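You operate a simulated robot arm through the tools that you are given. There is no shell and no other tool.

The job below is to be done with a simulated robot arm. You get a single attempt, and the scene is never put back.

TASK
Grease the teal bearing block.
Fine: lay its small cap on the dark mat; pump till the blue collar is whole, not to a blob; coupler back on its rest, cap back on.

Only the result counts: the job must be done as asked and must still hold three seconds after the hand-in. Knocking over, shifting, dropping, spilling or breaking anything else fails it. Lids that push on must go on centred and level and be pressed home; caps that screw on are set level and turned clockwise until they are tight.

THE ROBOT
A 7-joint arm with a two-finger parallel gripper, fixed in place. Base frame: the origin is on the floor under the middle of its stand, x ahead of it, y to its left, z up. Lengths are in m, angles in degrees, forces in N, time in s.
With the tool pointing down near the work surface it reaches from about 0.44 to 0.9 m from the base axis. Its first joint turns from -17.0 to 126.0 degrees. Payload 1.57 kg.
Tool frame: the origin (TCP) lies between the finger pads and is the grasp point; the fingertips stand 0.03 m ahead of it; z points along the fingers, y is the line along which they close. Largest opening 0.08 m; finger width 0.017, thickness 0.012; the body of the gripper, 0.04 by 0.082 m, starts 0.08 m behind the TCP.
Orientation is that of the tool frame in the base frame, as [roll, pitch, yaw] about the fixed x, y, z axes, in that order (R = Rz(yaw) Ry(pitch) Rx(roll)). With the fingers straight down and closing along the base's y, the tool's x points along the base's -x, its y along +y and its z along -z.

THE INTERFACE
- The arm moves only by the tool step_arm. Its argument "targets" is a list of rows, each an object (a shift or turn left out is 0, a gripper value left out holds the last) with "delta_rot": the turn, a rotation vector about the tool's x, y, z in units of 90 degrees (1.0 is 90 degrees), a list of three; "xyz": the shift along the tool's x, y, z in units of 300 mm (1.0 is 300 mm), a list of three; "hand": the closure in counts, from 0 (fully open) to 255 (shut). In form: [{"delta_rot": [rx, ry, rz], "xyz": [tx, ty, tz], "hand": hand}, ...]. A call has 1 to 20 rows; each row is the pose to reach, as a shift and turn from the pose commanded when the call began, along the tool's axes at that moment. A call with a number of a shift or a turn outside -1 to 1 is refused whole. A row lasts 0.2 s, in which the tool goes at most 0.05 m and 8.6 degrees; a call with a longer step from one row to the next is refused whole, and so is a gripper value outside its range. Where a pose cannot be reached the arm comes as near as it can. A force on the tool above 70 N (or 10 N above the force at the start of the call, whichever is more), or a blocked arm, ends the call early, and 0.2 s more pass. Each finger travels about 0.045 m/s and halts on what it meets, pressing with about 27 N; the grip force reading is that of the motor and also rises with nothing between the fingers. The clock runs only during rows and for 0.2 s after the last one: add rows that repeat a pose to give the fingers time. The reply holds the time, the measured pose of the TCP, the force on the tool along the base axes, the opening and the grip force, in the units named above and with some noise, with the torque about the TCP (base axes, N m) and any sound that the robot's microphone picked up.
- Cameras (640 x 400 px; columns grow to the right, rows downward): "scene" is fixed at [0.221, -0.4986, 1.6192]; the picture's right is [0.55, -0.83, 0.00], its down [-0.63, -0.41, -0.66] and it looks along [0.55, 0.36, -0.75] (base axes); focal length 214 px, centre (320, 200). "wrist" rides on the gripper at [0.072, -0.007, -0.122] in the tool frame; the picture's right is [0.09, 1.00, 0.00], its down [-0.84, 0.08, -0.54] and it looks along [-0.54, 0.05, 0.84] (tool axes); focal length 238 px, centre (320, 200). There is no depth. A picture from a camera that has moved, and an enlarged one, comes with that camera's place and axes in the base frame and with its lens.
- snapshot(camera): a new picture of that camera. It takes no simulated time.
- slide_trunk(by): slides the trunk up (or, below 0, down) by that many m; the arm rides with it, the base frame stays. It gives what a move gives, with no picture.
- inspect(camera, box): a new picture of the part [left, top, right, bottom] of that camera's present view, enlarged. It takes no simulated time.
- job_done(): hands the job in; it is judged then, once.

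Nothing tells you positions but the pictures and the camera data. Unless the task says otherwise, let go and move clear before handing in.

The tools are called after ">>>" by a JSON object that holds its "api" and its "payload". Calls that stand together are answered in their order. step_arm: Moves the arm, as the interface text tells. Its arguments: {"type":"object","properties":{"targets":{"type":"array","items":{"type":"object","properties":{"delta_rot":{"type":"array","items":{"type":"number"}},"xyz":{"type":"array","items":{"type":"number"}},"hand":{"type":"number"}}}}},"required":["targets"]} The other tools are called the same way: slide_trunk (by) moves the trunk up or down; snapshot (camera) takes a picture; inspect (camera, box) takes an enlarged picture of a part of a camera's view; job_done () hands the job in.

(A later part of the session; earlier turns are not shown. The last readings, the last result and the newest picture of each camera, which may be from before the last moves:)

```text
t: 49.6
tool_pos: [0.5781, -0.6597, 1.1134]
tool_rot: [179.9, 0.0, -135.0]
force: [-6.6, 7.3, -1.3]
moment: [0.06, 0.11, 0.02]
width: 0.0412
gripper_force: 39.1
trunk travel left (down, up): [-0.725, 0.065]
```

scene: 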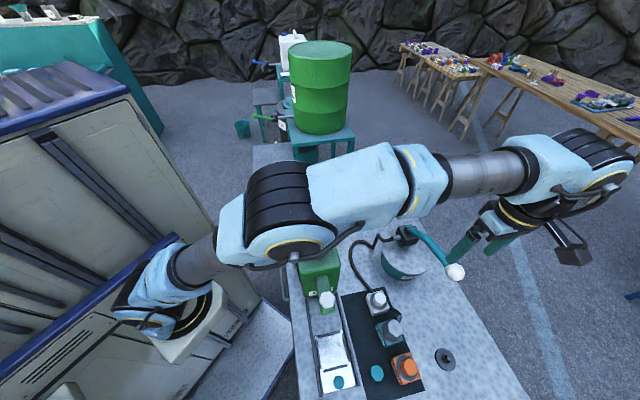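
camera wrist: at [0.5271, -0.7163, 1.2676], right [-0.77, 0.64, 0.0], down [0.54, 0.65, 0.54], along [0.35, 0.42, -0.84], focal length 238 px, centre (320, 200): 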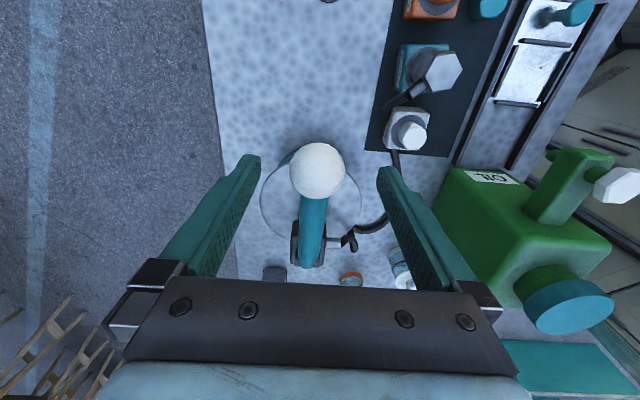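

The lever's sideways stiffness shows a 1 mm offset, which I'll relax. Then I'll begin the downstroke along the arc about the pivot, small at first to feel the load.

>>> {"api": "step_arm", "payload": {"targets": [{"xyz": [0.0, 0.005, 0.0]}, {"xyz": [0.011, 0.005, 0.0263]}, {"xyz": [0.0213, 0.005, 0.0527]}]}}

>>> {"api": "inspect", "payload": {"camera": "scene", "box": [370, 300, 420, 350]}}

>>> {"api": "inspect", "payload": {"camera": "scene", "box": [360, 210, 480, 300]}}

```text
t: 50.4
tool_pos: [0.5753, -0.6635, 1.0991]
tool_rot: [-179.9, 0.1, -135.0]
force: [0.2, 2.8, 7.9]
moment: [0.99, -0.9, 0.0]
width: 0.0412
gripper_force: 45.4
trunk travel left (down, up): [-0.725, 0.065]
```

```text
8.00 times, centred on (395, 325) of scene
camera zoom: at [0.221, -0.4986, 1.6192], right [0.55, -0.83, 0.0], down [-0.63, -0.41, -0.66], along [0.55, 0.36, -0.75], focal length 1716 px, centre (-280, -800)
```

zoom: 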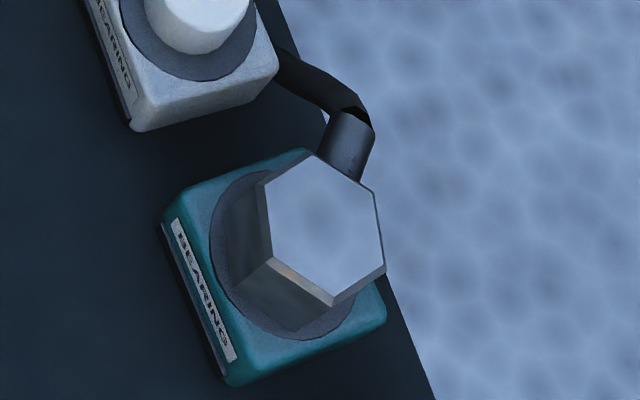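

```text
4.44 times, centred on (420, 255) of scene
camera zoom: at [0.221, -0.4986, 1.6192], right [0.55, -0.83, 0.0], down [-0.63, -0.41, -0.66], along [0.55, 0.36, -0.75], focal length 953 px, centre (-124, -44)
```

zoom: 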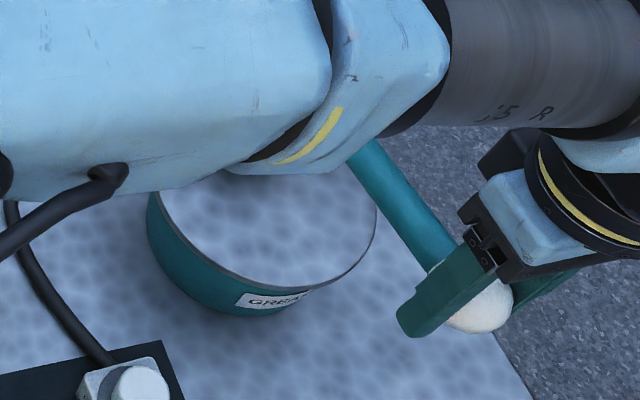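

The lever goes down with about 8 N, but the grip twists against it, so I'll tilt the tool along with the lever. I'll continue to about 10°.

>>> {"api": "step_arm", "payload": {"targets": [{"xyz": [0.009, 0, 0.027], "delta_rot": [0, -0.06, 0]}, {"xyz": [0.0173, 0, 0.0547], "delta_rot": [0, -0.11, 0]}, {"xyz": [0.024, 0, 0.083], "delta_rot": [0, -0.14, 0]}, {"xyz": [0.0297, 0, 0.111], "delta_rot": [0, -0.1667, 0]}]}}

>>> {"api": "inspect", "payload": {"camera": "scene", "box": [370, 300, 420, 350]}}

```text
t: 51.4
tool_pos: [0.5658, -0.6703, 1.063]
tool_rot: [179.9, 15.1, -135.1]
force: [0.4, 1.3, 0.1]
moment: [-0.16, 0.71, 0.11]
width: 0.041
gripper_force: 45.6
trunk travel left (down, up): [-0.725, 0.065]
```

```text
8.00 times, centred on (395, 325) of scene
camera zoom: at [0.221, -0.4986, 1.6192], right [0.55, -0.83, 0.0], down [-0.63, -0.41, -0.66], along [0.55, 0.36, -0.75], focal length 1716 px, centre (-280, -800)
```

zoom: 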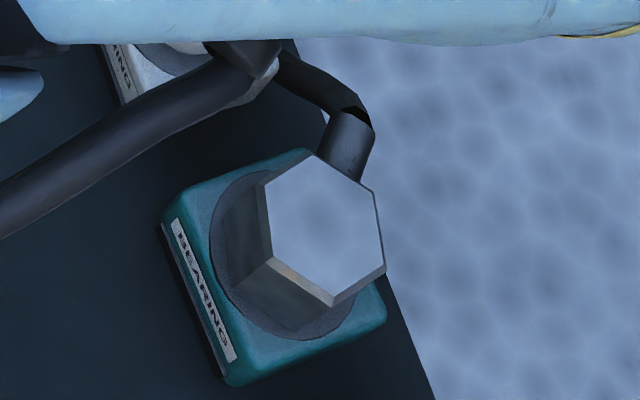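

The lever is moving freely at about 10°, with the tilt slightly ahead. No grease shows yet, so I'll continue the downstroke.

>>> {"api": "step_arm", "payload": {"targets": [{"xyz": [0.011, 0, 0.0266], "delta_rot": [0, 0, 0]}, {"xyz": [0.0218, 0, 0.0532], "delta_rot": [0, 0, 0]}, {"xyz": [0.0305, 0, 0.08], "delta_rot": [0, -0.028, 0]}, {"xyz": [0.0392, 0, 0.1078], "delta_rot": [0, -0.0556, 0]}]}}

>>> {"api": "inspect", "payload": {"camera": "scene", "box": [370, 300, 420, 350]}}

>>> {"api": "snapshot", "payload": {"camera": "scene"}}

```text
t: 52.4
tool_pos: [0.5652, -0.6703, 1.0299]
tool_rot: [180.0, 20.1, -135.0]
force: [2.0, 6.1, 8.0]
moment: [0.5, -0.27, -0.14]
width: 0.0412
gripper_force: 44.1
trunk travel left (down, up): [-0.725, 0.065]
```

```text
8.00 times, centred on (395, 325) of scene
camera zoom: at [0.221, -0.4986, 1.6192], right [0.55, -0.83, 0.0], down [-0.63, -0.41, -0.66], along [0.55, 0.36, -0.75], focal length 1716 px, centre (-280, -800)
```

zoom: 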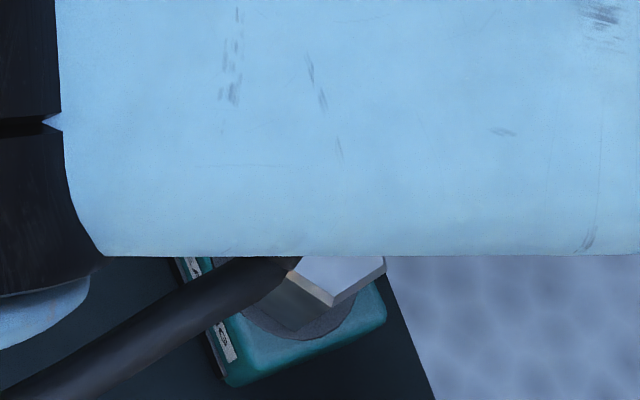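

```text
taken
```

scene: 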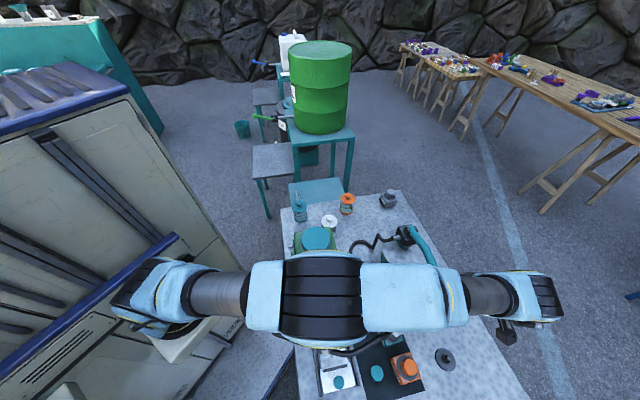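

The load is about 8 N and steady, with a slight pull toward the pivot, so I'm trimming the arc by 1 mm. I'll continue to about -10°, checking at each small step.

>>> {"api": "step_arm", "payload": {"targets": [{"xyz": [0.007, 0, 0.028], "delta_rot": [0, -0.02, 0]}, {"xyz": [0.014, 0, 0.056], "delta_rot": [0, -0.03, 0]}, {"xyz": [0.02, 0, 0.084], "delta_rot": [0, -0.04, 0]}, {"xyz": [0.0263, 0, 0.112], "delta_rot": [0, -0.05, 0]}]}}

>>> {"api": "snapshot", "payload": {"camera": "wrist"}}

>>> {"api": "snapshot", "payload": {"camera": "scene"}}

```text
t: 53.4
tool_pos: [0.5678, -0.6692, 0.9968]
tool_rot: [-179.7, 24.5, -135.0]
force: [11.2, -13.6, 11.6]
moment: [0.77, -0.79, -0.21]
width: 0.0412
gripper_force: 45.3
trunk travel left (down, up): [-0.725, 0.065]
```

```text
taken
camera wrist: at [0.4886, -0.7562, 1.0758], right [-0.76, 0.65, -0.04], down [0.32, 0.43, 0.84], along [0.56, 0.63, -0.54], focal length 238 px, centre (320, 200)
```

wrist: 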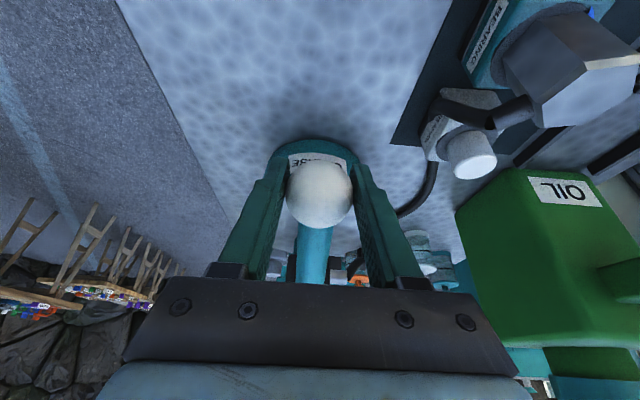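

```text
taken
```

scene: 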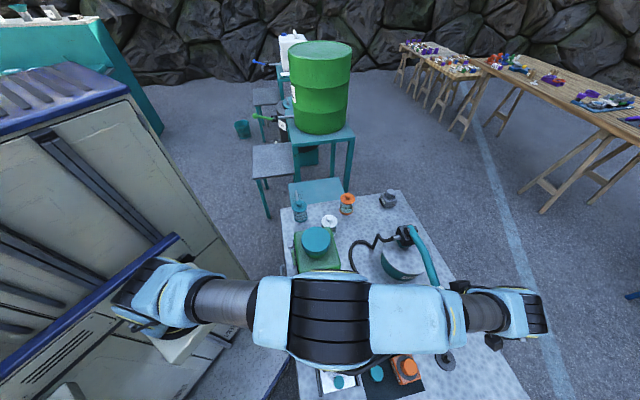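

There is a sideways load of about 17 N along the bench depth, so the tool drifted while tilting and I should trim it. Something blue also shows at the teal block, so I'll look closely first.

>>> {"api": "inspect", "payload": {"camera": "wrist", "box": [440, 0, 640, 130]}}

>>> {"api": "inspect", "payload": {"camera": "scene", "box": [280, 240, 460, 400]}}

>>> {"api": "inspect", "payload": {"camera": "wrist", "box": [220, 120, 420, 290]}}

```text
3.08 times, centred on (540, 65) of wrist
camera zoom: at [0.4886, -0.7562, 1.0758], right [-0.76, 0.65, -0.04], down [0.32, 0.43, 0.84], along [0.56, 0.63, -0.54], focal length 733 px, centre (-357, 615)
```

zoom: 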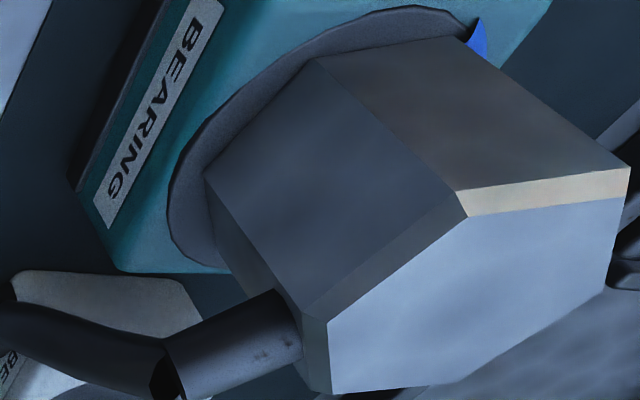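

```text
2.50 times, centred on (370, 320) of scene
camera zoom: at [0.221, -0.4986, 1.6192], right [0.55, -0.83, 0.0], down [-0.63, -0.41, -0.66], along [0.55, 0.36, -0.75], focal length 536 px, centre (195, -100)
```

zoom: 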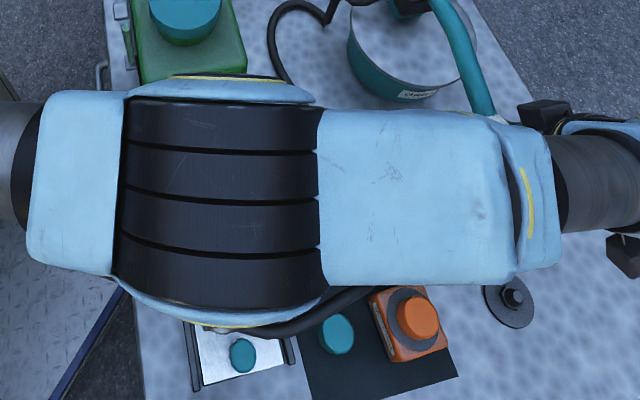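

```text
2.35 times, centred on (320, 205) of wrist
camera zoom: at [0.4886, -0.7562, 1.0758], right [-0.76, 0.65, -0.04], down [0.32, 0.43, 0.84], along [0.56, 0.63, -0.54], focal length 561 px, centre (320, 188)
```

zoom: 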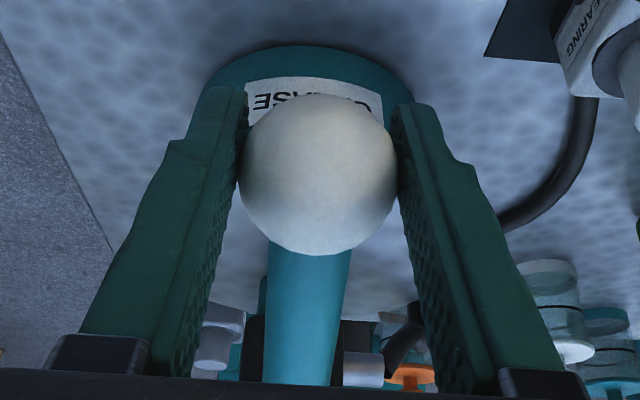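

A small blue arc has appeared at the ring's edge on the robot side, so pumping works and the collar grows as an arc. I'll relieve the sideways load before going on.

>>> {"api": "step_arm", "payload": {"targets": [{"xyz": [0, -0.005, 0]}, {"xyz": [0, -0.01, 0]}]}}

>>> {"api": "inspect", "payload": {"camera": "wrist", "box": [440, 0, 640, 130]}}

```text
t: 54.0
tool_pos: [0.5679, -0.6696, 0.9949]
tool_rot: [179.4, 24.6, -135.0]
force: [-10.2, 13.5, 11.2]
moment: [0.83, -0.44, 0.16]
width: 0.0415
gripper_force: 44.6
trunk travel left (down, up): [-0.725, 0.065]
```

```text
3.08 times, centred on (540, 65) of wrist
camera zoom: at [0.4899, -0.7571, 1.0742], right [-0.77, 0.64, -0.03], down [0.33, 0.43, 0.84], along [0.55, 0.63, -0.54], focal length 733 px, centre (-357, 615)
```

zoom: 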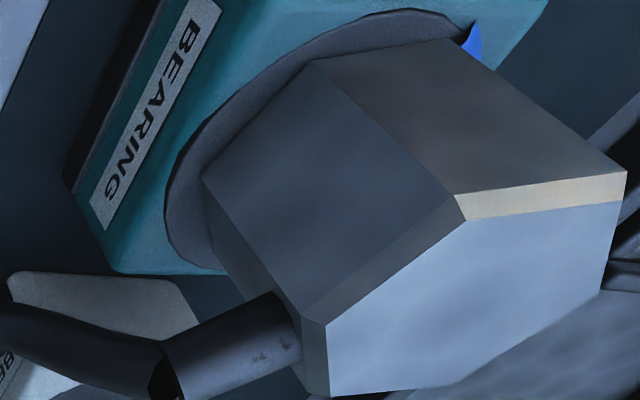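

I over-corrected, so I'll go back halfway and then continue the stroke.

>>> {"api": "step_arm", "payload": {"targets": [{"xyz": [0, 0.005, 0]}, {"xyz": [0.006, 0.005, 0.028], "delta_rot": [0, -0.015, 0]}, {"xyz": [0.012, 0.005, 0.0563], "delta_rot": [0, -0.03, 0]}]}}

>>> {"api": "inspect", "payload": {"camera": "wrist", "box": [440, 0, 640, 130]}}

```text
t: 54.8
tool_pos: [0.5701, -0.6684, 0.9793]
tool_rot: [-179.9, 27.2, -135.0]
force: [-16.3, 14.4, 12.4]
moment: [0.9, -0.59, 0.1]
width: 0.0414
gripper_force: 44.6
trunk travel left (down, up): [-0.725, 0.065]
```

```text
3.08 times, centred on (540, 65) of wrist
camera zoom: at [0.4891, -0.7566, 1.0532], right [-0.76, 0.65, -0.04], down [0.3, 0.4, 0.86], along [0.58, 0.65, -0.5], focal length 733 px, centre (-357, 615)
```

zoom: 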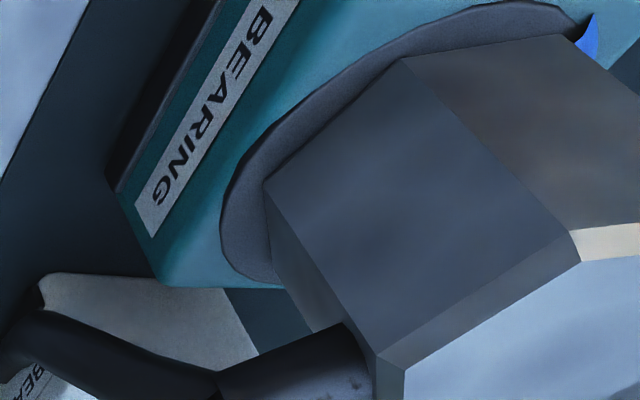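

Still about 20 N sideways. I'll relieve it first, in place.

>>> {"api": "step_arm", "payload": {"targets": [{"xyz": [0, 0.003, 0]}, {"xyz": [0, 0.006, 0]}]}}

```text
t: 55.4
tool_pos: [0.5708, -0.6676, 0.9774]
tool_rot: [-179.8, 27.2, -135.0]
force: [-5.9, 6.9, 10.2]
moment: [0.37, -0.38, -0.08]
width: 0.0413
gripper_force: 44.6
trunk travel left (down, up): [-0.725, 0.065]
```

>>> {"api": "step_arm", "payload": {"targets": [{"xyz": [0.0045, 0.003, 0.028], "delta_rot": [0, -0.02, 0]}, {"xyz": [0.0093, 0.003, 0.0567], "delta_rot": [0, -0.045, 0]}]}}

>>> {"api": "snapshot", "payload": {"camera": "wrist"}}

>>> {"api": "snapshot", "payload": {"camera": "scene"}}

```text
t: 56.0
tool_pos: [0.5723, -0.6641, 0.9653]
tool_rot: [-179.6, 31.3, -134.9]
force: [-5.5, -8.9, 32.8]
moment: [0.15, -0.16, -0.06]
width: 0.0411
gripper_force: 45.1
trunk travel left (down, up): [-0.725, 0.065]
```

```text
taken
camera wrist: at [0.4874, -0.7572, 1.031], right [-0.76, 0.65, -0.05], down [0.25, 0.36, 0.9], along [0.6, 0.67, -0.44], focal length 238 px, centre (320, 200)
```

wrist: 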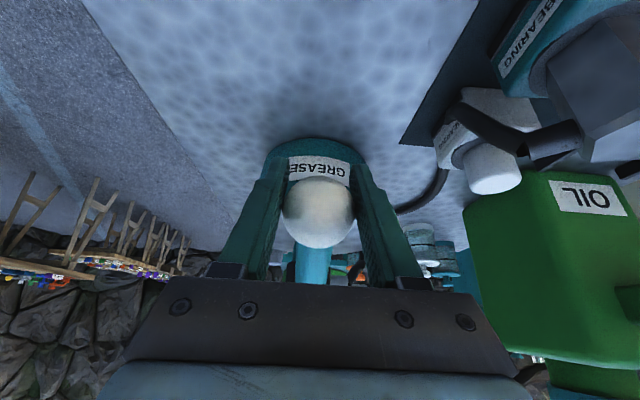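

```text
taken
```

scene: 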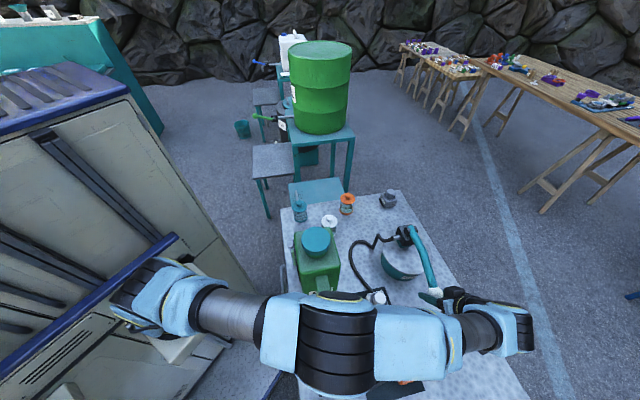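

The lever met its bottom stop at about z = 0.967, with Fz jumping to 33 N, so a full stroke runs from about +25° to -18°. I'll raise it back along the same arc, un-tilting, and then look at the collar.

>>> {"api": "step_arm", "payload": {"targets": [{"xyz": [-0.0137, 0, -0.0557], "delta_rot": [0, 0.05, 0]}, {"xyz": [-0.0323, 0, -0.1103], "delta_rot": [0, 0.1, 0]}, {"xyz": [-0.0557, -0.002, -0.163], "delta_rot": [0, 0.15, 0]}, {"xyz": [-0.083, -0.004, -0.2133], "delta_rot": [0, 0.2, 0]}, {"xyz": [-0.1153, -0.004, -0.261], "delta_rot": [0, 0.25, 0]}, {"xyz": [-0.151, -0.004, -0.3057], "delta_rot": [0, 0.29, 0]}]}}

>>> {"api": "snapshot", "payload": {"camera": "scene"}}

>>> {"api": "inspect", "payload": {"camera": "wrist", "box": [350, 0, 510, 130]}}

```text
t: 57.4
tool_pos: [0.5674, -0.67, 1.0631]
tool_rot: [179.9, 5.1, -135.1]
force: [7.5, -14.1, -0.4]
moment: [-0.56, 0.54, -0.08]
width: 0.0413
gripper_force: 44.5
trunk travel left (down, up): [-0.725, 0.065]
```

```text
taken
```

scene: 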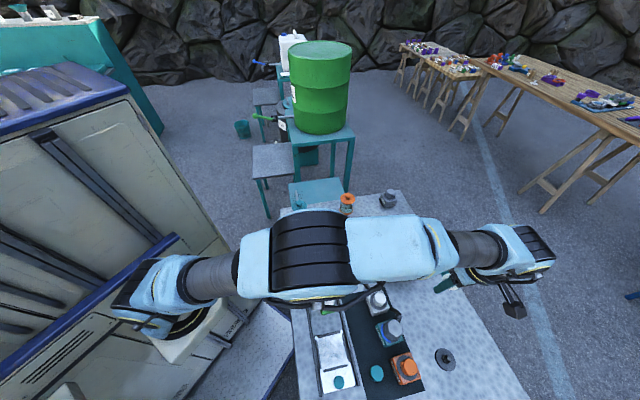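

```text
3.08 times, centred on (430, 65) of wrist
camera zoom: at [0.5125, -0.7332, 1.1776], right [-0.77, 0.64, -0.01], down [0.5, 0.61, 0.61], along [0.4, 0.47, -0.79], focal length 733 px, centre (-18, 615)
```

zoom: 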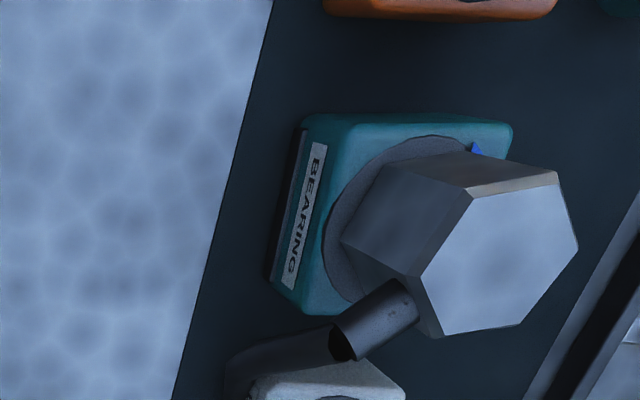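

>>> {"api": "inspect", "payload": {"camera": "scene", "box": [370, 300, 420, 350]}}

```text
8.00 times, centred on (395, 325) of scene
camera zoom: at [0.221, -0.4986, 1.6192], right [0.55, -0.83, 0.0], down [-0.63, -0.41, -0.66], along [0.55, 0.36, -0.75], focal length 1716 px, centre (-280, -800)
```

zoom: 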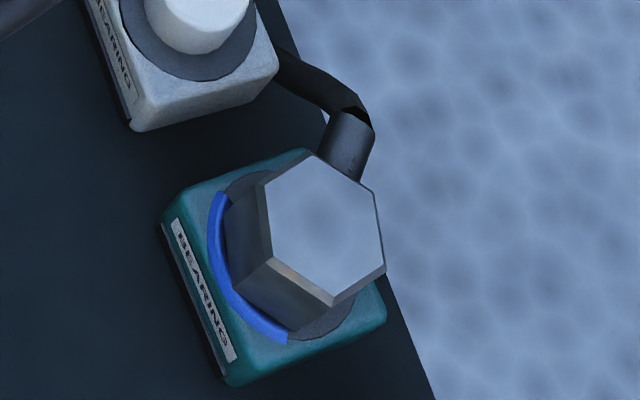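

One full stroke laid a clear blue arc on the robot side, roughly 120-145° of the circle. The whole collar should therefore need about 2.5-3 strokes, and I'll check after each. I'll bring the lever near the top and let go, to see whether it springs back by itself.

>>> {"api": "step_arm", "payload": {"targets": [{"xyz": [-0.012, -0.004, -0.033], "delta_rot": [0, 0.015, 0]}, {"xyz": [-0.024, -0.004, -0.066], "delta_rot": [0, 0.03, 0]}, {"xyz": [-0.037, -0.004, -0.098], "delta_rot": [0, 0.045, 0]}, {"xyz": [-0.0497, -0.004, -0.129], "delta_rot": [0, 0.0556, 0]}]}}

>>> {"api": "step_arm", "payload": {"targets": [{"hand": 120}, {"hand": 0}, {"hand": 0}, {"hand": 0}]}}

>>> {"api": "inspect", "payload": {"camera": "wrist", "box": [220, 100, 420, 280]}}

>>> {"api": "inspect", "payload": {"camera": "scene", "box": [370, 300, 420, 350]}}

```text
t: 58.4
tool_pos: [0.5746, -0.6627, 1.0982]
tool_rot: [179.4, 0.3, -135.3]
force: [-11.8, -3.2, -28.7]
moment: [0.25, -0.54, -0.02]
width: 0.041
gripper_force: 45.1
trunk travel left (down, up): [-0.725, 0.065]
```

```text
t: 59.4
tool_pos: [0.5769, -0.6603, 1.1042]
tool_rot: [-179.9, 0.1, -135.1]
force: [0.2, -0.3, 0.5]
moment: [-0.01, -0.01, 0.0]
width: 0.08
gripper_force: 0.0
trunk travel left (down, up): [-0.725, 0.065]
```

```text
2.22 times, centred on (320, 190) of wrist
camera zoom: at [0.5301, -0.7173, 1.2245], right [-0.77, 0.64, 0.0], down [0.54, 0.64, 0.54], along [0.35, 0.42, -0.84], focal length 530 px, centre (320, 222)
```

zoom: 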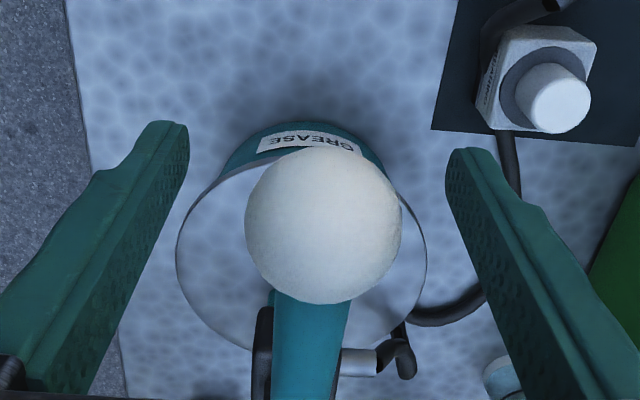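

```text
8.00 times, centred on (395, 325) of scene
camera zoom: at [0.221, -0.4986, 1.6192], right [0.55, -0.83, 0.0], down [-0.63, -0.41, -0.66], along [0.55, 0.36, -0.75], focal length 1716 px, centre (-280, -800)
```

zoom: 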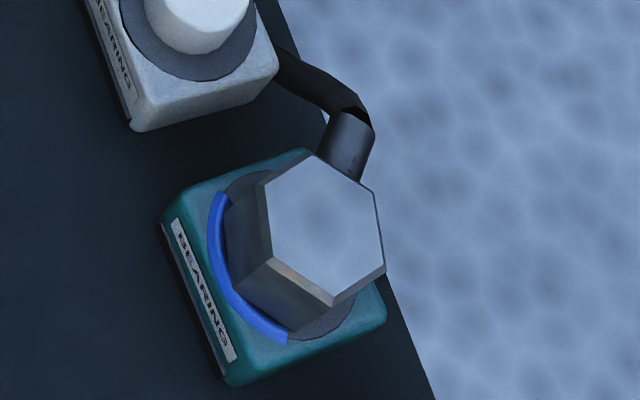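

The lever is at its top again, with the knob at z ≈ 1.115, and it had slipped about 1 cm in the grip at the bottom stop. Side loads come from gripping, so I'll instead push from above with closed fingers and test whether the lever springs back.

>>> {"api": "step_arm", "payload": {"targets": [{"xyz": [0, 0, -0.07]}, {"xyz": [0, 0, -0.15]}, {"xyz": [0, 0, -0.23]}, {"xyz": [0, 0, -0.28]}, {"xyz": [0, 0, -0.28], "hand": 255}, {"xyz": [0, 0, -0.28], "hand": 255}, {"xyz": [0, 0, -0.28], "hand": 255}, {"xyz": [0, 0, -0.28], "hand": 255}, {"xyz": [0, 0, -0.28], "hand": 255}, {"xyz": [0, 0, -0.28], "hand": 255}]}}

>>> {"api": "inspect", "payload": {"camera": "wrist", "box": [220, 80, 420, 260]}}

>>> {"api": "inspect", "payload": {"camera": "scene", "box": [360, 210, 500, 300]}}

```text
t: 61.6
tool_pos: [0.5757, -0.6606, 1.1898]
tool_rot: [-179.9, 0.1, -134.9]
force: [-0.7, -0.2, 0.0]
moment: [-0.02, 0.0, 0.01]
width: 0.0
gripper_force: 21.4
trunk travel left (down, up): [-0.725, 0.065]
```

```text
2.22 times, centred on (320, 170) of wrist
camera zoom: at [0.5288, -0.7176, 1.3092], right [-0.77, 0.64, 0.0], down [0.54, 0.64, 0.54], along [0.35, 0.42, -0.84], focal length 530 px, centre (320, 267)
```

zoom: 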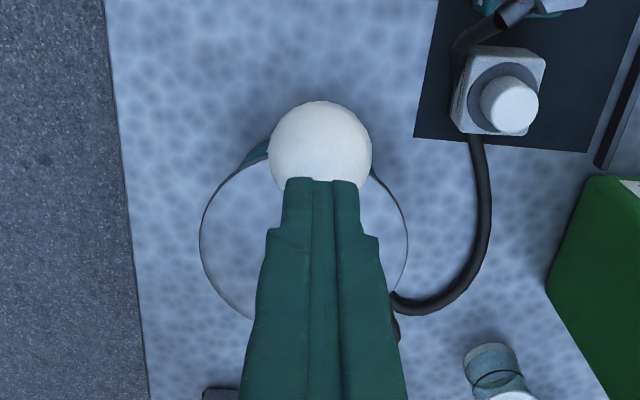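

```text
4.44 times, centred on (430, 255) of scene
camera zoom: at [0.221, -0.4986, 1.6192], right [0.55, -0.83, 0.0], down [-0.63, -0.41, -0.66], along [0.55, 0.36, -0.75], focal length 953 px, centre (-169, -44)
```

zoom: 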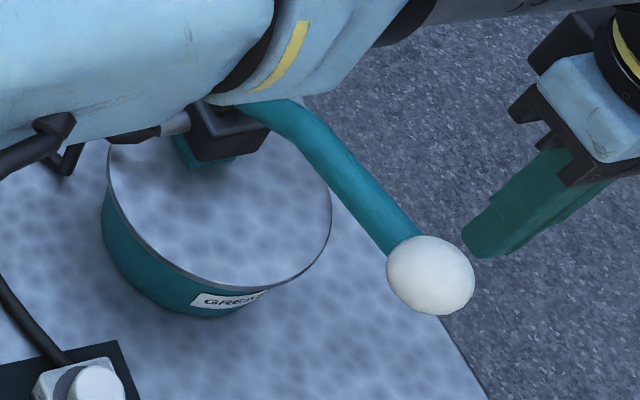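

The pump itself hasn't moved. The closed fingertips are right over the knob, so I'll push down to about +10° and see the force.

>>> {"api": "step_arm", "payload": {"targets": [{"xyz": [-0.002, 0, 0.045]}, {"xyz": [-0.002, 0, 0.085]}, {"xyz": [0.0107, 0, 0.114]}, {"xyz": [0.0213, 0, 0.1413]}, {"xyz": [0.03, 0, 0.17]}, {"xyz": [0.0387, 0, 0.196]}, {"xyz": [0.045, 0, 0.224]}, {"xyz": [0.051, 0, 0.2523]}]}}

>>> {"api": "snapshot", "payload": {"camera": "wrist"}}

>>> {"api": "inspect", "payload": {"camera": "scene", "box": [370, 300, 420, 350]}}

```text
t: 63.4
tool_pos: [0.5652, -0.6743, 1.1118]
tool_rot: [-180.0, 0.2, -135.0]
force: [-0.8, 1.4, 4.2]
moment: [0.01, 0.01, 0.02]
width: 0.0
gripper_force: 20.9
trunk travel left (down, up): [-0.725, 0.065]
```

```text
taken
camera wrist: at [0.5178, -0.7301, 1.2322], right [-0.77, 0.64, 0.0], down [0.54, 0.64, 0.54], along [0.35, 0.42, -0.84], focal length 238 px, centre (320, 200)
```

wrist: 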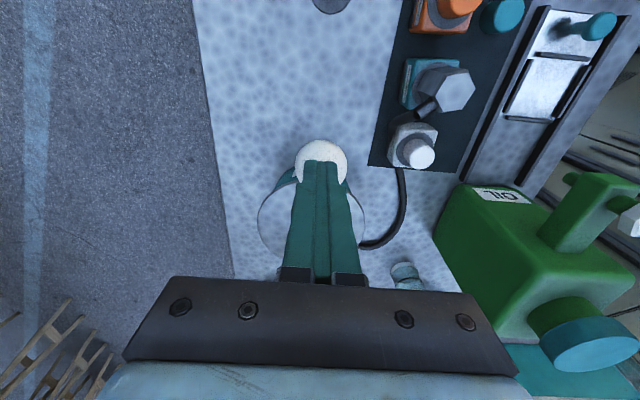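

```text
8.00 times, centred on (395, 325) of scene
camera zoom: at [0.221, -0.4986, 1.6192], right [0.55, -0.83, 0.0], down [-0.63, -0.41, -0.66], along [0.55, 0.36, -0.75], focal length 1716 px, centre (-280, -800)
```

zoom: 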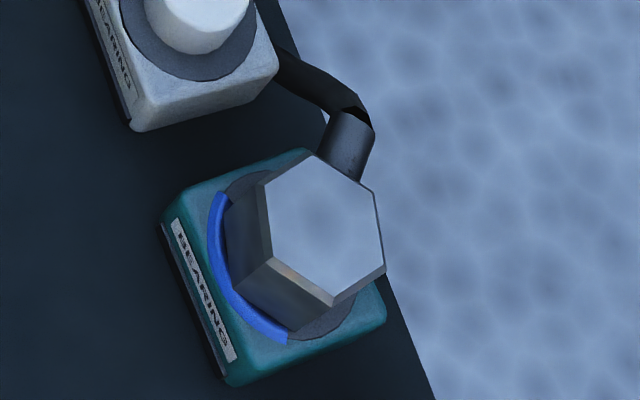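

About 4 N of push and no grease yet at this depth. I'll lift 3 cm to see whether the knob follows.

>>> {"api": "step_arm", "payload": {"targets": [{"xyz": [0, 0, -0.05]}, {"xyz": [0, 0, -0.1]}, {"xyz": [0, 0, -0.1]}]}}

>>> {"api": "inspect", "payload": {"camera": "wrist", "box": [220, 80, 420, 260]}}

>>> {"api": "inspect", "payload": {"camera": "scene", "box": [360, 210, 500, 300]}}

```text
t: 64.2
tool_pos: [0.5647, -0.6758, 1.1436]
tool_rot: [180.0, 0.2, -135.1]
force: [-0.3, -0.2, 1.2]
moment: [0.01, 0.03, 0.0]
width: 0.0
gripper_force: 21.5
trunk travel left (down, up): [-0.725, 0.065]
```

```text
2.22 times, centred on (320, 170) of wrist
camera zoom: at [0.5173, -0.7316, 1.2634], right [-0.77, 0.64, 0.0], down [0.54, 0.64, 0.54], along [0.35, 0.42, -0.84], focal length 530 px, centre (320, 267)
```

zoom: 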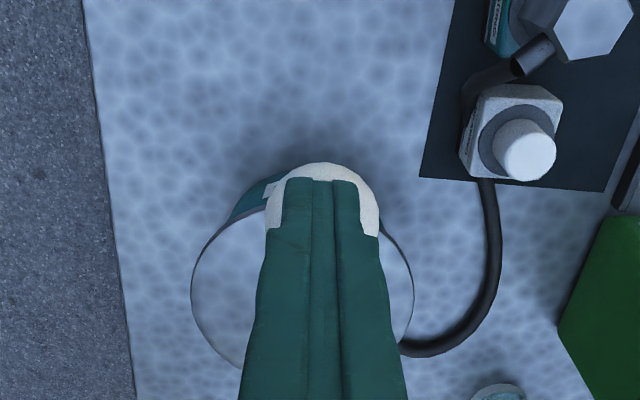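

```text
4.44 times, centred on (430, 255) of scene
camera zoom: at [0.221, -0.4986, 1.6192], right [0.55, -0.83, 0.0], down [-0.63, -0.41, -0.66], along [0.55, 0.36, -0.75], focal length 953 px, centre (-169, -44)
```

zoom: 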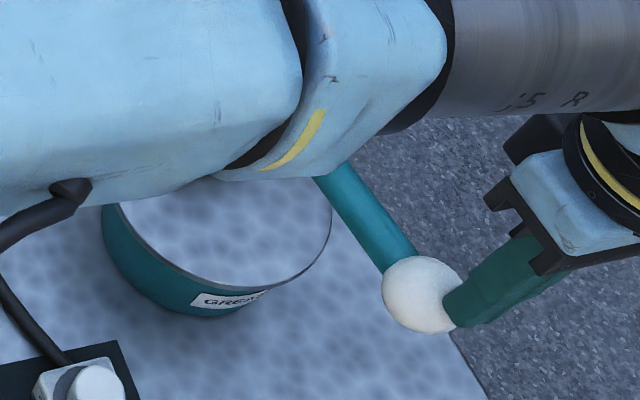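

The lever springs back by itself, so I can stroke it by pushing from above. I'll push down to about -5° and look at the collar.

>>> {"api": "step_arm", "payload": {"targets": [{"xyz": [0, 0, 0.05]}, {"xyz": [0, 0, 0.1]}, {"xyz": [0.0037, 0, 0.128]}, {"xyz": [0.0073, 0, 0.157]}, {"xyz": [0.0087, 0, 0.186]}, {"xyz": [0.01, 0, 0.2143]}, {"xyz": [0.0087, 0, 0.243]}, {"xyz": [0.0073, 0, 0.2717]}]}}

>>> {"api": "snapshot", "payload": {"camera": "wrist"}}

>>> {"api": "inspect", "payload": {"camera": "scene", "box": [370, 300, 420, 350]}}

>>> {"api": "snapshot", "payload": {"camera": "scene"}}

```text
t: 66.0
tool_pos: [0.5653, -0.6762, 1.0619]
tool_rot: [-180.0, 0.2, -135.1]
force: [-2.1, -2.0, 4.2]
moment: [0.02, 0.01, 0.01]
width: 0.0001
gripper_force: 21.1
trunk travel left (down, up): [-0.725, 0.065]
```

```text
taken
camera wrist: at [0.5171, -0.7311, 1.1819], right [-0.77, 0.64, 0.0], down [0.54, 0.64, 0.54], along [0.35, 0.42, -0.84], focal length 238 px, centre (320, 200)
```

wrist: 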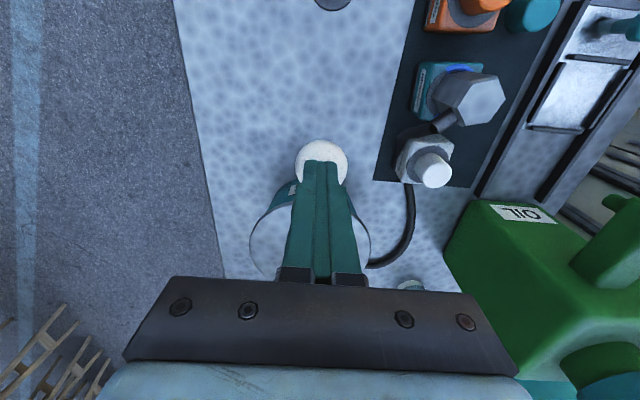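

```text
8.00 times, centred on (395, 325) of scene
camera zoom: at [0.221, -0.4986, 1.6192], right [0.55, -0.83, 0.0], down [-0.63, -0.41, -0.66], along [0.55, 0.36, -0.75], focal length 1716 px, centre (-280, -800)
```

zoom: 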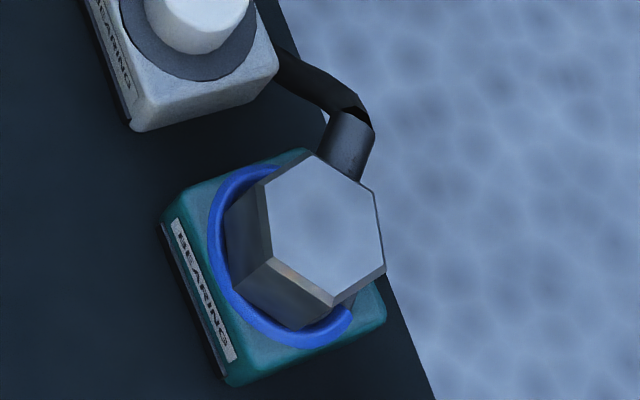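

```text
taken
```

scene: 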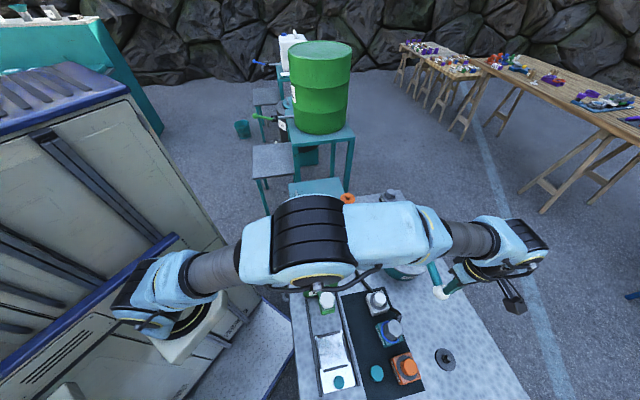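

The collar has grown to well over half, roughly 215°. I'll hold here briefly to see whether the growth is tied to travel or to time.

>>> {"api": "step_arm", "payload": {"targets": [{"xyz": [0, 0, 0]}, {"xyz": [0, 0, 0]}]}}

>>> {"api": "inspect", "payload": {"camera": "scene", "box": [370, 300, 420, 350]}}

>>> {"api": "inspect", "payload": {"camera": "wrist", "box": [390, 40, 530, 150]}}

```text
t: 66.6
tool_pos: [0.5651, -0.676, 1.0603]
tool_rot: [-180.0, 0.3, -135.0]
force: [-1.7, -1.4, 4.4]
moment: [0.0, 0.07, 0.0]
width: 0.0001
gripper_force: 21.8
trunk travel left (down, up): [-0.725, 0.065]
```

```text
8.00 times, centred on (395, 325) of scene
camera zoom: at [0.221, -0.4986, 1.6192], right [0.55, -0.83, 0.0], down [-0.63, -0.41, -0.66], along [0.55, 0.36, -0.75], focal length 1716 px, centre (-280, -800)
```

zoom: 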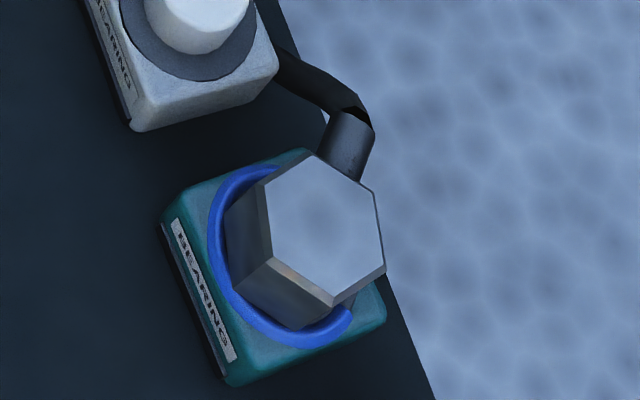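

```text
3.64 times, centred on (460, 95) of wrist
camera zoom: at [0.5175, -0.7309, 1.1821], right [-0.77, 0.64, 0.0], down [0.54, 0.64, 0.54], along [0.35, 0.42, -0.84], focal length 867 px, centre (-189, 582)
```

zoom: 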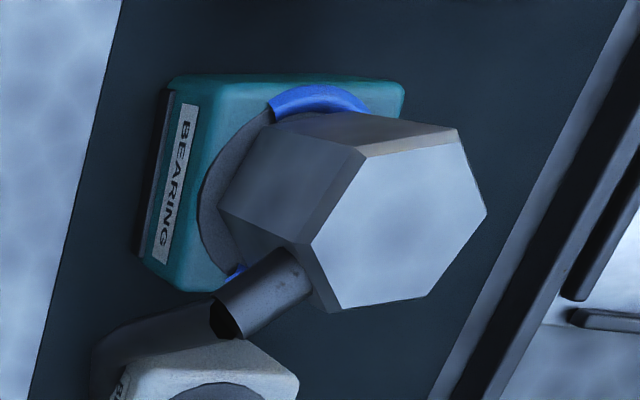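

The growth is tied to travel and not to time. From the wrist view the gap is on the far side, about 120-130°. I'll push down in small increments and check each.

>>> {"api": "step_arm", "payload": {"targets": [{"xyz": [-0.003, 0, 0.0285]}, {"xyz": [-0.003, 0, 0.0285]}]}}

>>> {"api": "inspect", "payload": {"camera": "scene", "box": [370, 300, 420, 350]}}

>>> {"api": "inspect", "payload": {"camera": "wrist", "box": [390, 40, 530, 150]}}

```text
t: 67.2
tool_pos: [0.5644, -0.6754, 1.0524]
tool_rot: [-180.0, 0.1, -135.0]
force: [-1.6, -2.3, 5.5]
moment: [-0.01, 0.02, 0.0]
width: 0.0
gripper_force: 21.6
trunk travel left (down, up): [-0.725, 0.065]
```

```text
8.00 times, centred on (395, 325) of scene
camera zoom: at [0.221, -0.4986, 1.6192], right [0.55, -0.83, 0.0], down [-0.63, -0.41, -0.66], along [0.55, 0.36, -0.75], focal length 1716 px, centre (-280, -800)
```

zoom: 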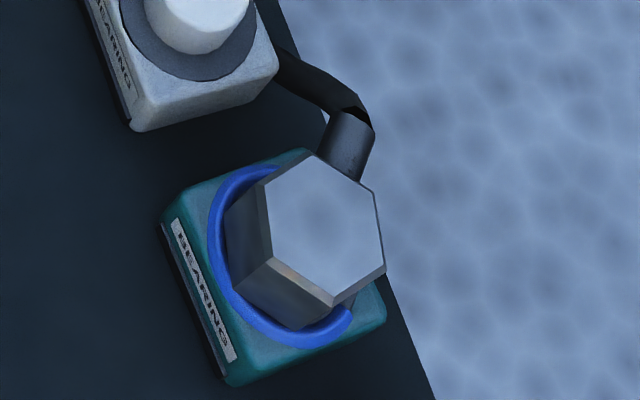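

```text
3.64 times, centred on (460, 95) of wrist
camera zoom: at [0.5177, -0.7305, 1.1732], right [-0.77, 0.64, 0.0], down [0.54, 0.65, 0.54], along [0.35, 0.42, -0.84], focal length 867 px, centre (-189, 582)
```

zoom: 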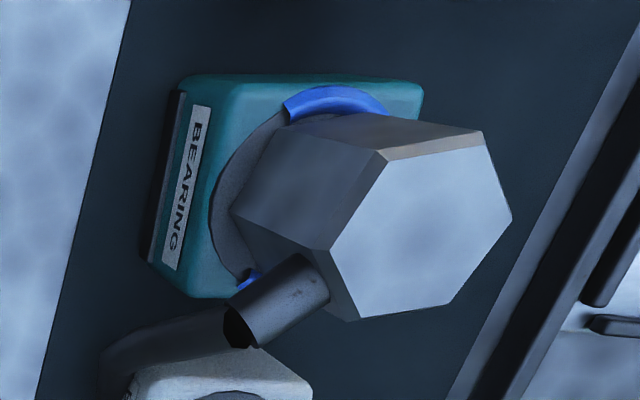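

There was no further growth with more depth, so each stroke lays down one increment. Two strokes have given about 245°, so a third should just close the ring. I'll let the lever rise fully, following it up.

>>> {"api": "step_arm", "payload": {"targets": [{"xyz": [0.004, 0, -0.057]}, {"xyz": [0.005, 0, -0.114]}, {"xyz": [0.004, 0, -0.171]}, {"xyz": [-0.003, 0, -0.228]}, {"xyz": [-0.013, 0, -0.285]}, {"xyz": [-0.028, 0, -0.34]}, {"xyz": [-0.045, 0, -0.395]}, {"xyz": [-0.05, 0, -0.44]}, {"xyz": [-0.05, 0, -0.46]}]}}

>>> {"api": "snapshot", "payload": {"camera": "wrist"}}

>>> {"api": "inspect", "payload": {"camera": "scene", "box": [370, 300, 420, 350]}}

>>> {"api": "inspect", "payload": {"camera": "wrist", "box": [360, 20, 460, 110]}}

```text
t: 69.2
tool_pos: [0.5759, -0.6646, 1.1887]
tool_rot: [-180.0, 0.2, -135.1]
force: [-0.3, 0.4, 0.2]
moment: [-0.04, 0.01, -0.04]
width: 0.0002
gripper_force: 21.5
trunk travel left (down, up): [-0.725, 0.065]
```

```text
taken
camera wrist: at [0.5285, -0.7199, 1.3095], right [-0.77, 0.64, 0.0], down [0.54, 0.64, 0.54], along [0.35, 0.42, -0.84], focal length 238 px, centre (320, 200)
```

wrist: 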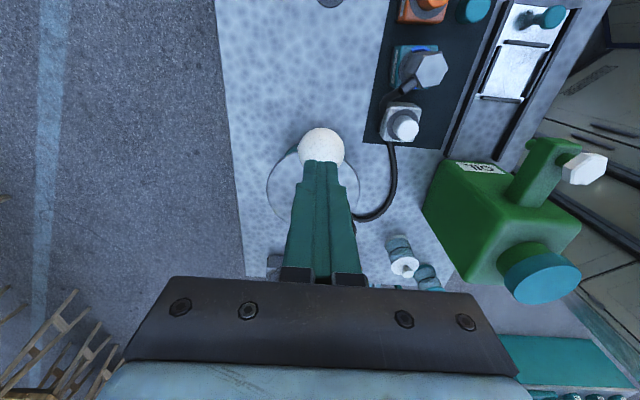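

```text
8.00 times, centred on (395, 325) of scene
camera zoom: at [0.221, -0.4986, 1.6192], right [0.55, -0.83, 0.0], down [-0.63, -0.41, -0.66], along [0.55, 0.36, -0.75], focal length 1716 px, centre (-280, -800)
```

zoom: 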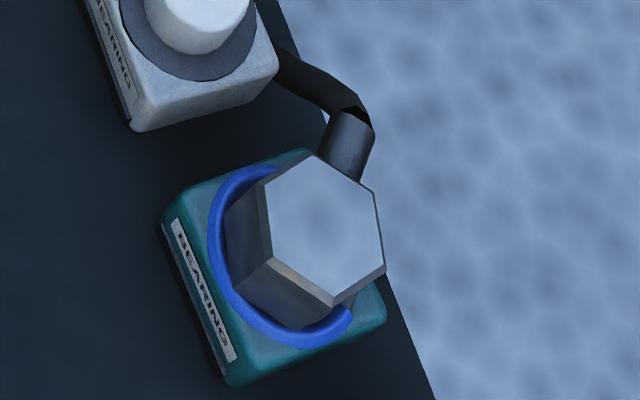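

```text
4.44 times, centred on (410, 65) of wrist
camera zoom: at [0.5285, -0.7199, 1.3095], right [-0.77, 0.64, 0.0], down [0.54, 0.64, 0.54], along [0.35, 0.42, -0.84], focal length 1059 px, centre (-80, 800)
```

zoom: 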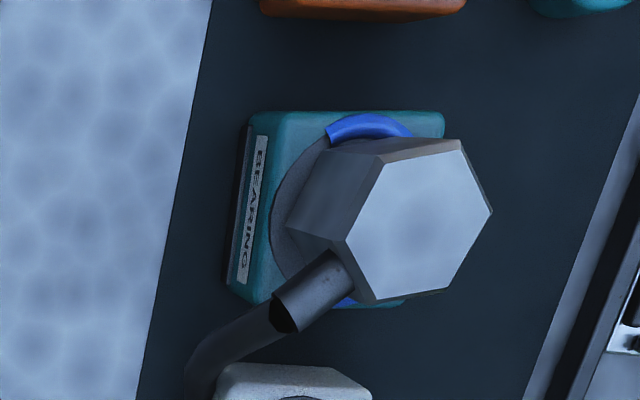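

Third stroke: down to +5° first, then in small increments while watching the collar.

>>> {"api": "step_arm", "payload": {"targets": [{"xyz": [-0.002, 0, 0.05]}, {"xyz": [0, 0, 0.095]}, {"xyz": [0.008, 0, 0.12]}, {"xyz": [0.016, 0, 0.149]}, {"xyz": [0.025, 0, 0.176]}, {"xyz": [0.0334, 0, 0.204]}, {"xyz": [0.04, 0, 0.232]}, {"xyz": [0.0457, 0, 0.26]}, {"xyz": [0.05, 0, 0.289]}, {"xyz": [0.053, 0, 0.317]}]}}

>>> {"api": "inspect", "payload": {"camera": "scene", "box": [370, 300, 420, 350]}}

>>> {"api": "inspect", "payload": {"camera": "wrist", "box": [380, 30, 520, 140]}}

```text
t: 71.4
tool_pos: [0.5653, -0.6745, 1.0944]
tool_rot: [-180.0, 0.2, -135.1]
force: [-1.1, -1.4, 4.0]
moment: [0.0, 0.02, 0.03]
width: 0.0
gripper_force: 21.1
trunk travel left (down, up): [-0.725, 0.065]
```

```text
8.00 times, centred on (395, 325) of scene
camera zoom: at [0.221, -0.4986, 1.6192], right [0.55, -0.83, 0.0], down [-0.63, -0.41, -0.66], along [0.55, 0.36, -0.75], focal length 1716 px, centre (-280, -800)
```

zoom: 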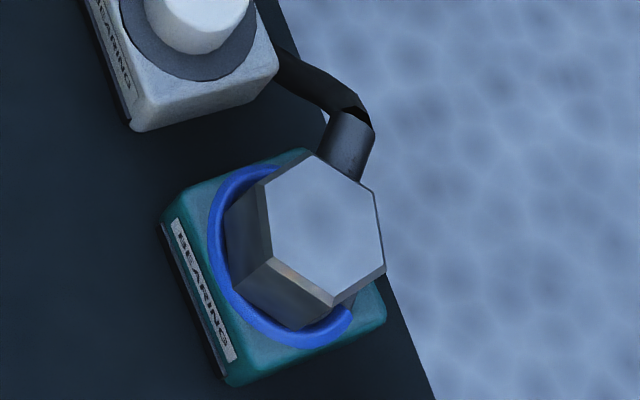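

```text
3.64 times, centred on (450, 85) of wrist
camera zoom: at [0.5174, -0.73, 1.2154], right [-0.77, 0.64, 0.0], down [0.54, 0.64, 0.54], along [0.35, 0.42, -0.84], focal length 867 px, centre (-153, 618)
```

zoom: 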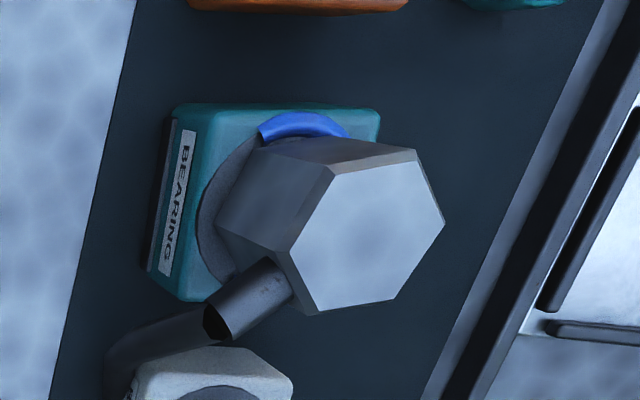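

No change yet at +5°. I'll go to about 0°.

>>> {"api": "step_arm", "payload": {"targets": [{"xyz": [0.0015, 0, 0.0287]}, {"xyz": [0.0027, 0, 0.057]}]}}

>>> {"api": "inspect", "payload": {"camera": "scene", "box": [370, 300, 420, 350]}}

>>> {"api": "inspect", "payload": {"camera": "wrist", "box": [380, 30, 520, 140]}}

```text
t: 72.0
tool_pos: [0.564, -0.6749, 1.0775]
tool_rot: [-180.0, 0.2, -135.0]
force: [0.0, -0.9, 4.3]
moment: [0.0, 0.0, -0.03]
width: 0.0
gripper_force: 21.0
trunk travel left (down, up): [-0.725, 0.065]
```

```text
8.00 times, centred on (395, 325) of scene
camera zoom: at [0.221, -0.4986, 1.6192], right [0.55, -0.83, 0.0], down [-0.63, -0.41, -0.66], along [0.55, 0.36, -0.75], focal length 1716 px, centre (-280, -800)
```

zoom: 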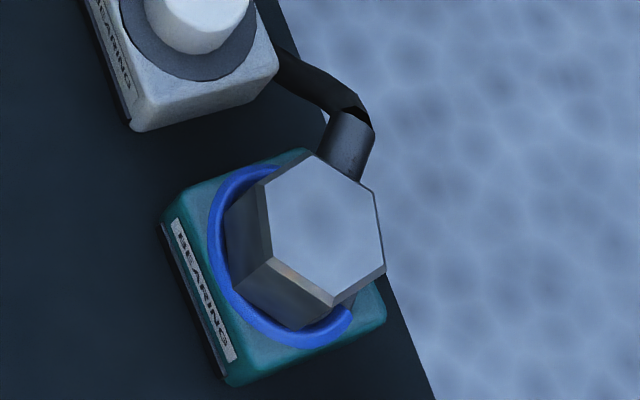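

```text
3.64 times, centred on (450, 85) of wrist
camera zoom: at [0.5159, -0.7304, 1.1983], right [-0.77, 0.64, 0.0], down [0.54, 0.65, 0.54], along [0.35, 0.42, -0.84], focal length 867 px, centre (-153, 618)
```

zoom: 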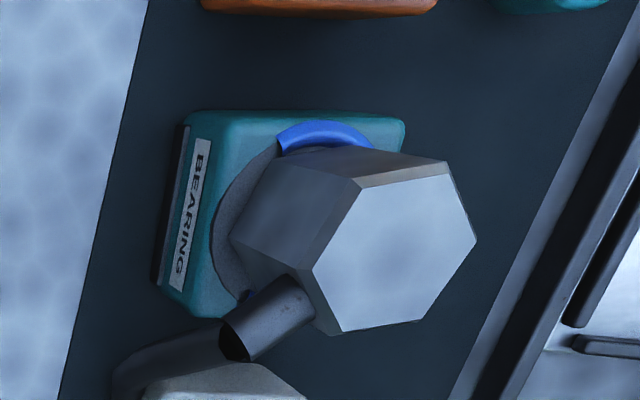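

No growth yet at 0°. I'll take one small increment further.

>>> {"api": "step_arm", "payload": {"targets": [{"xyz": [0, 0, 0.0145]}, {"xyz": [0, 0, 0.0285]}]}}

>>> {"api": "inspect", "payload": {"camera": "scene", "box": [370, 300, 420, 350]}}

>>> {"api": "inspect", "payload": {"camera": "wrist", "box": [380, 30, 520, 140]}}

```text
t: 72.6
tool_pos: [0.5625, -0.673, 1.0698]
tool_rot: [179.9, 0.2, -135.0]
force: [-1.6, -1.1, 4.3]
moment: [-0.03, 0.0, 0.01]
width: 0.0
gripper_force: 21.1
trunk travel left (down, up): [-0.725, 0.065]
```

```text
8.00 times, centred on (395, 325) of scene
camera zoom: at [0.221, -0.4986, 1.6192], right [0.55, -0.83, 0.0], down [-0.63, -0.41, -0.66], along [0.55, 0.36, -0.75], focal length 1716 px, centre (-280, -800)
```

zoom: 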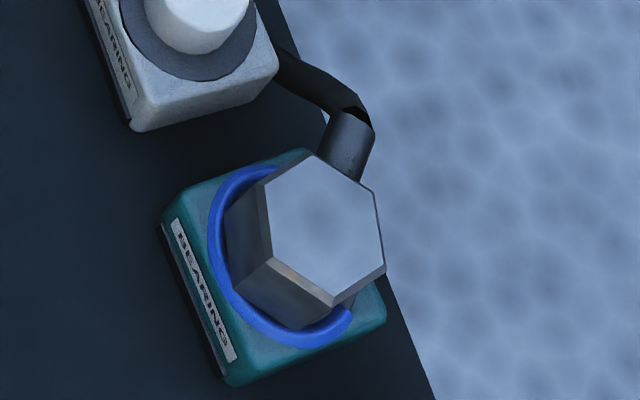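

```text
3.64 times, centred on (450, 85) of wrist
camera zoom: at [0.5158, -0.7297, 1.1891], right [-0.77, 0.64, 0.0], down [0.54, 0.64, 0.54], along [0.35, 0.42, -0.84], focal length 867 px, centre (-153, 618)
```

zoom: 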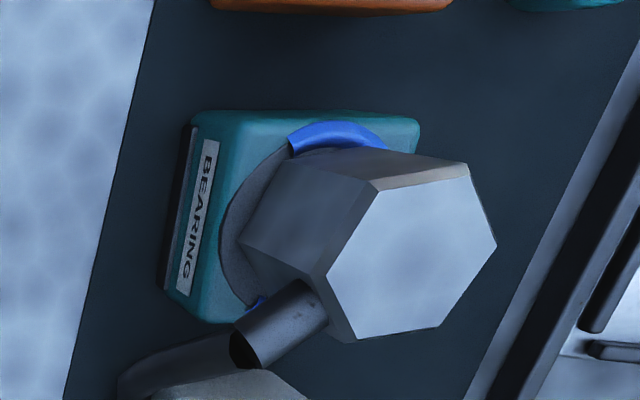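

>>> {"api": "step_arm", "payload": {"targets": [{"xyz": [-0.001, 0, 0.0145]}, {"xyz": [-0.002, 0, 0.0285]}]}}

>>> {"api": "inspect", "payload": {"camera": "scene", "box": [370, 300, 420, 350]}}

>>> {"api": "inspect", "payload": {"camera": "wrist", "box": [380, 30, 520, 140]}}

```text
t: 73.2
tool_pos: [0.5643, -0.6747, 1.0596]
tool_rot: [179.9, 0.2, -135.0]
force: [-1.7, 0.4, 5.6]
moment: [0.09, 0.05, 0.05]
width: 0.0
gripper_force: 21.4
trunk travel left (down, up): [-0.725, 0.065]
```

```text
8.00 times, centred on (395, 325) of scene
camera zoom: at [0.221, -0.4986, 1.6192], right [0.55, -0.83, 0.0], down [-0.63, -0.41, -0.66], along [0.55, 0.36, -0.75], focal length 1716 px, centre (-280, -800)
```

zoom: 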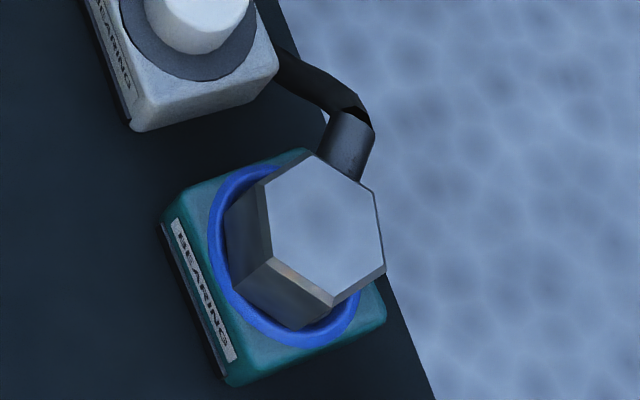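

```text
3.64 times, centred on (450, 85) of wrist
camera zoom: at [0.5164, -0.73, 1.1805], right [-0.77, 0.64, 0.0], down [0.54, 0.64, 0.54], along [0.35, 0.42, -0.84], focal length 867 px, centre (-153, 618)
```

zoom: 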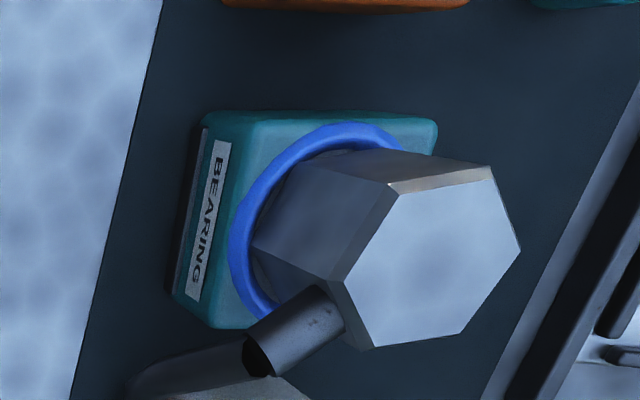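

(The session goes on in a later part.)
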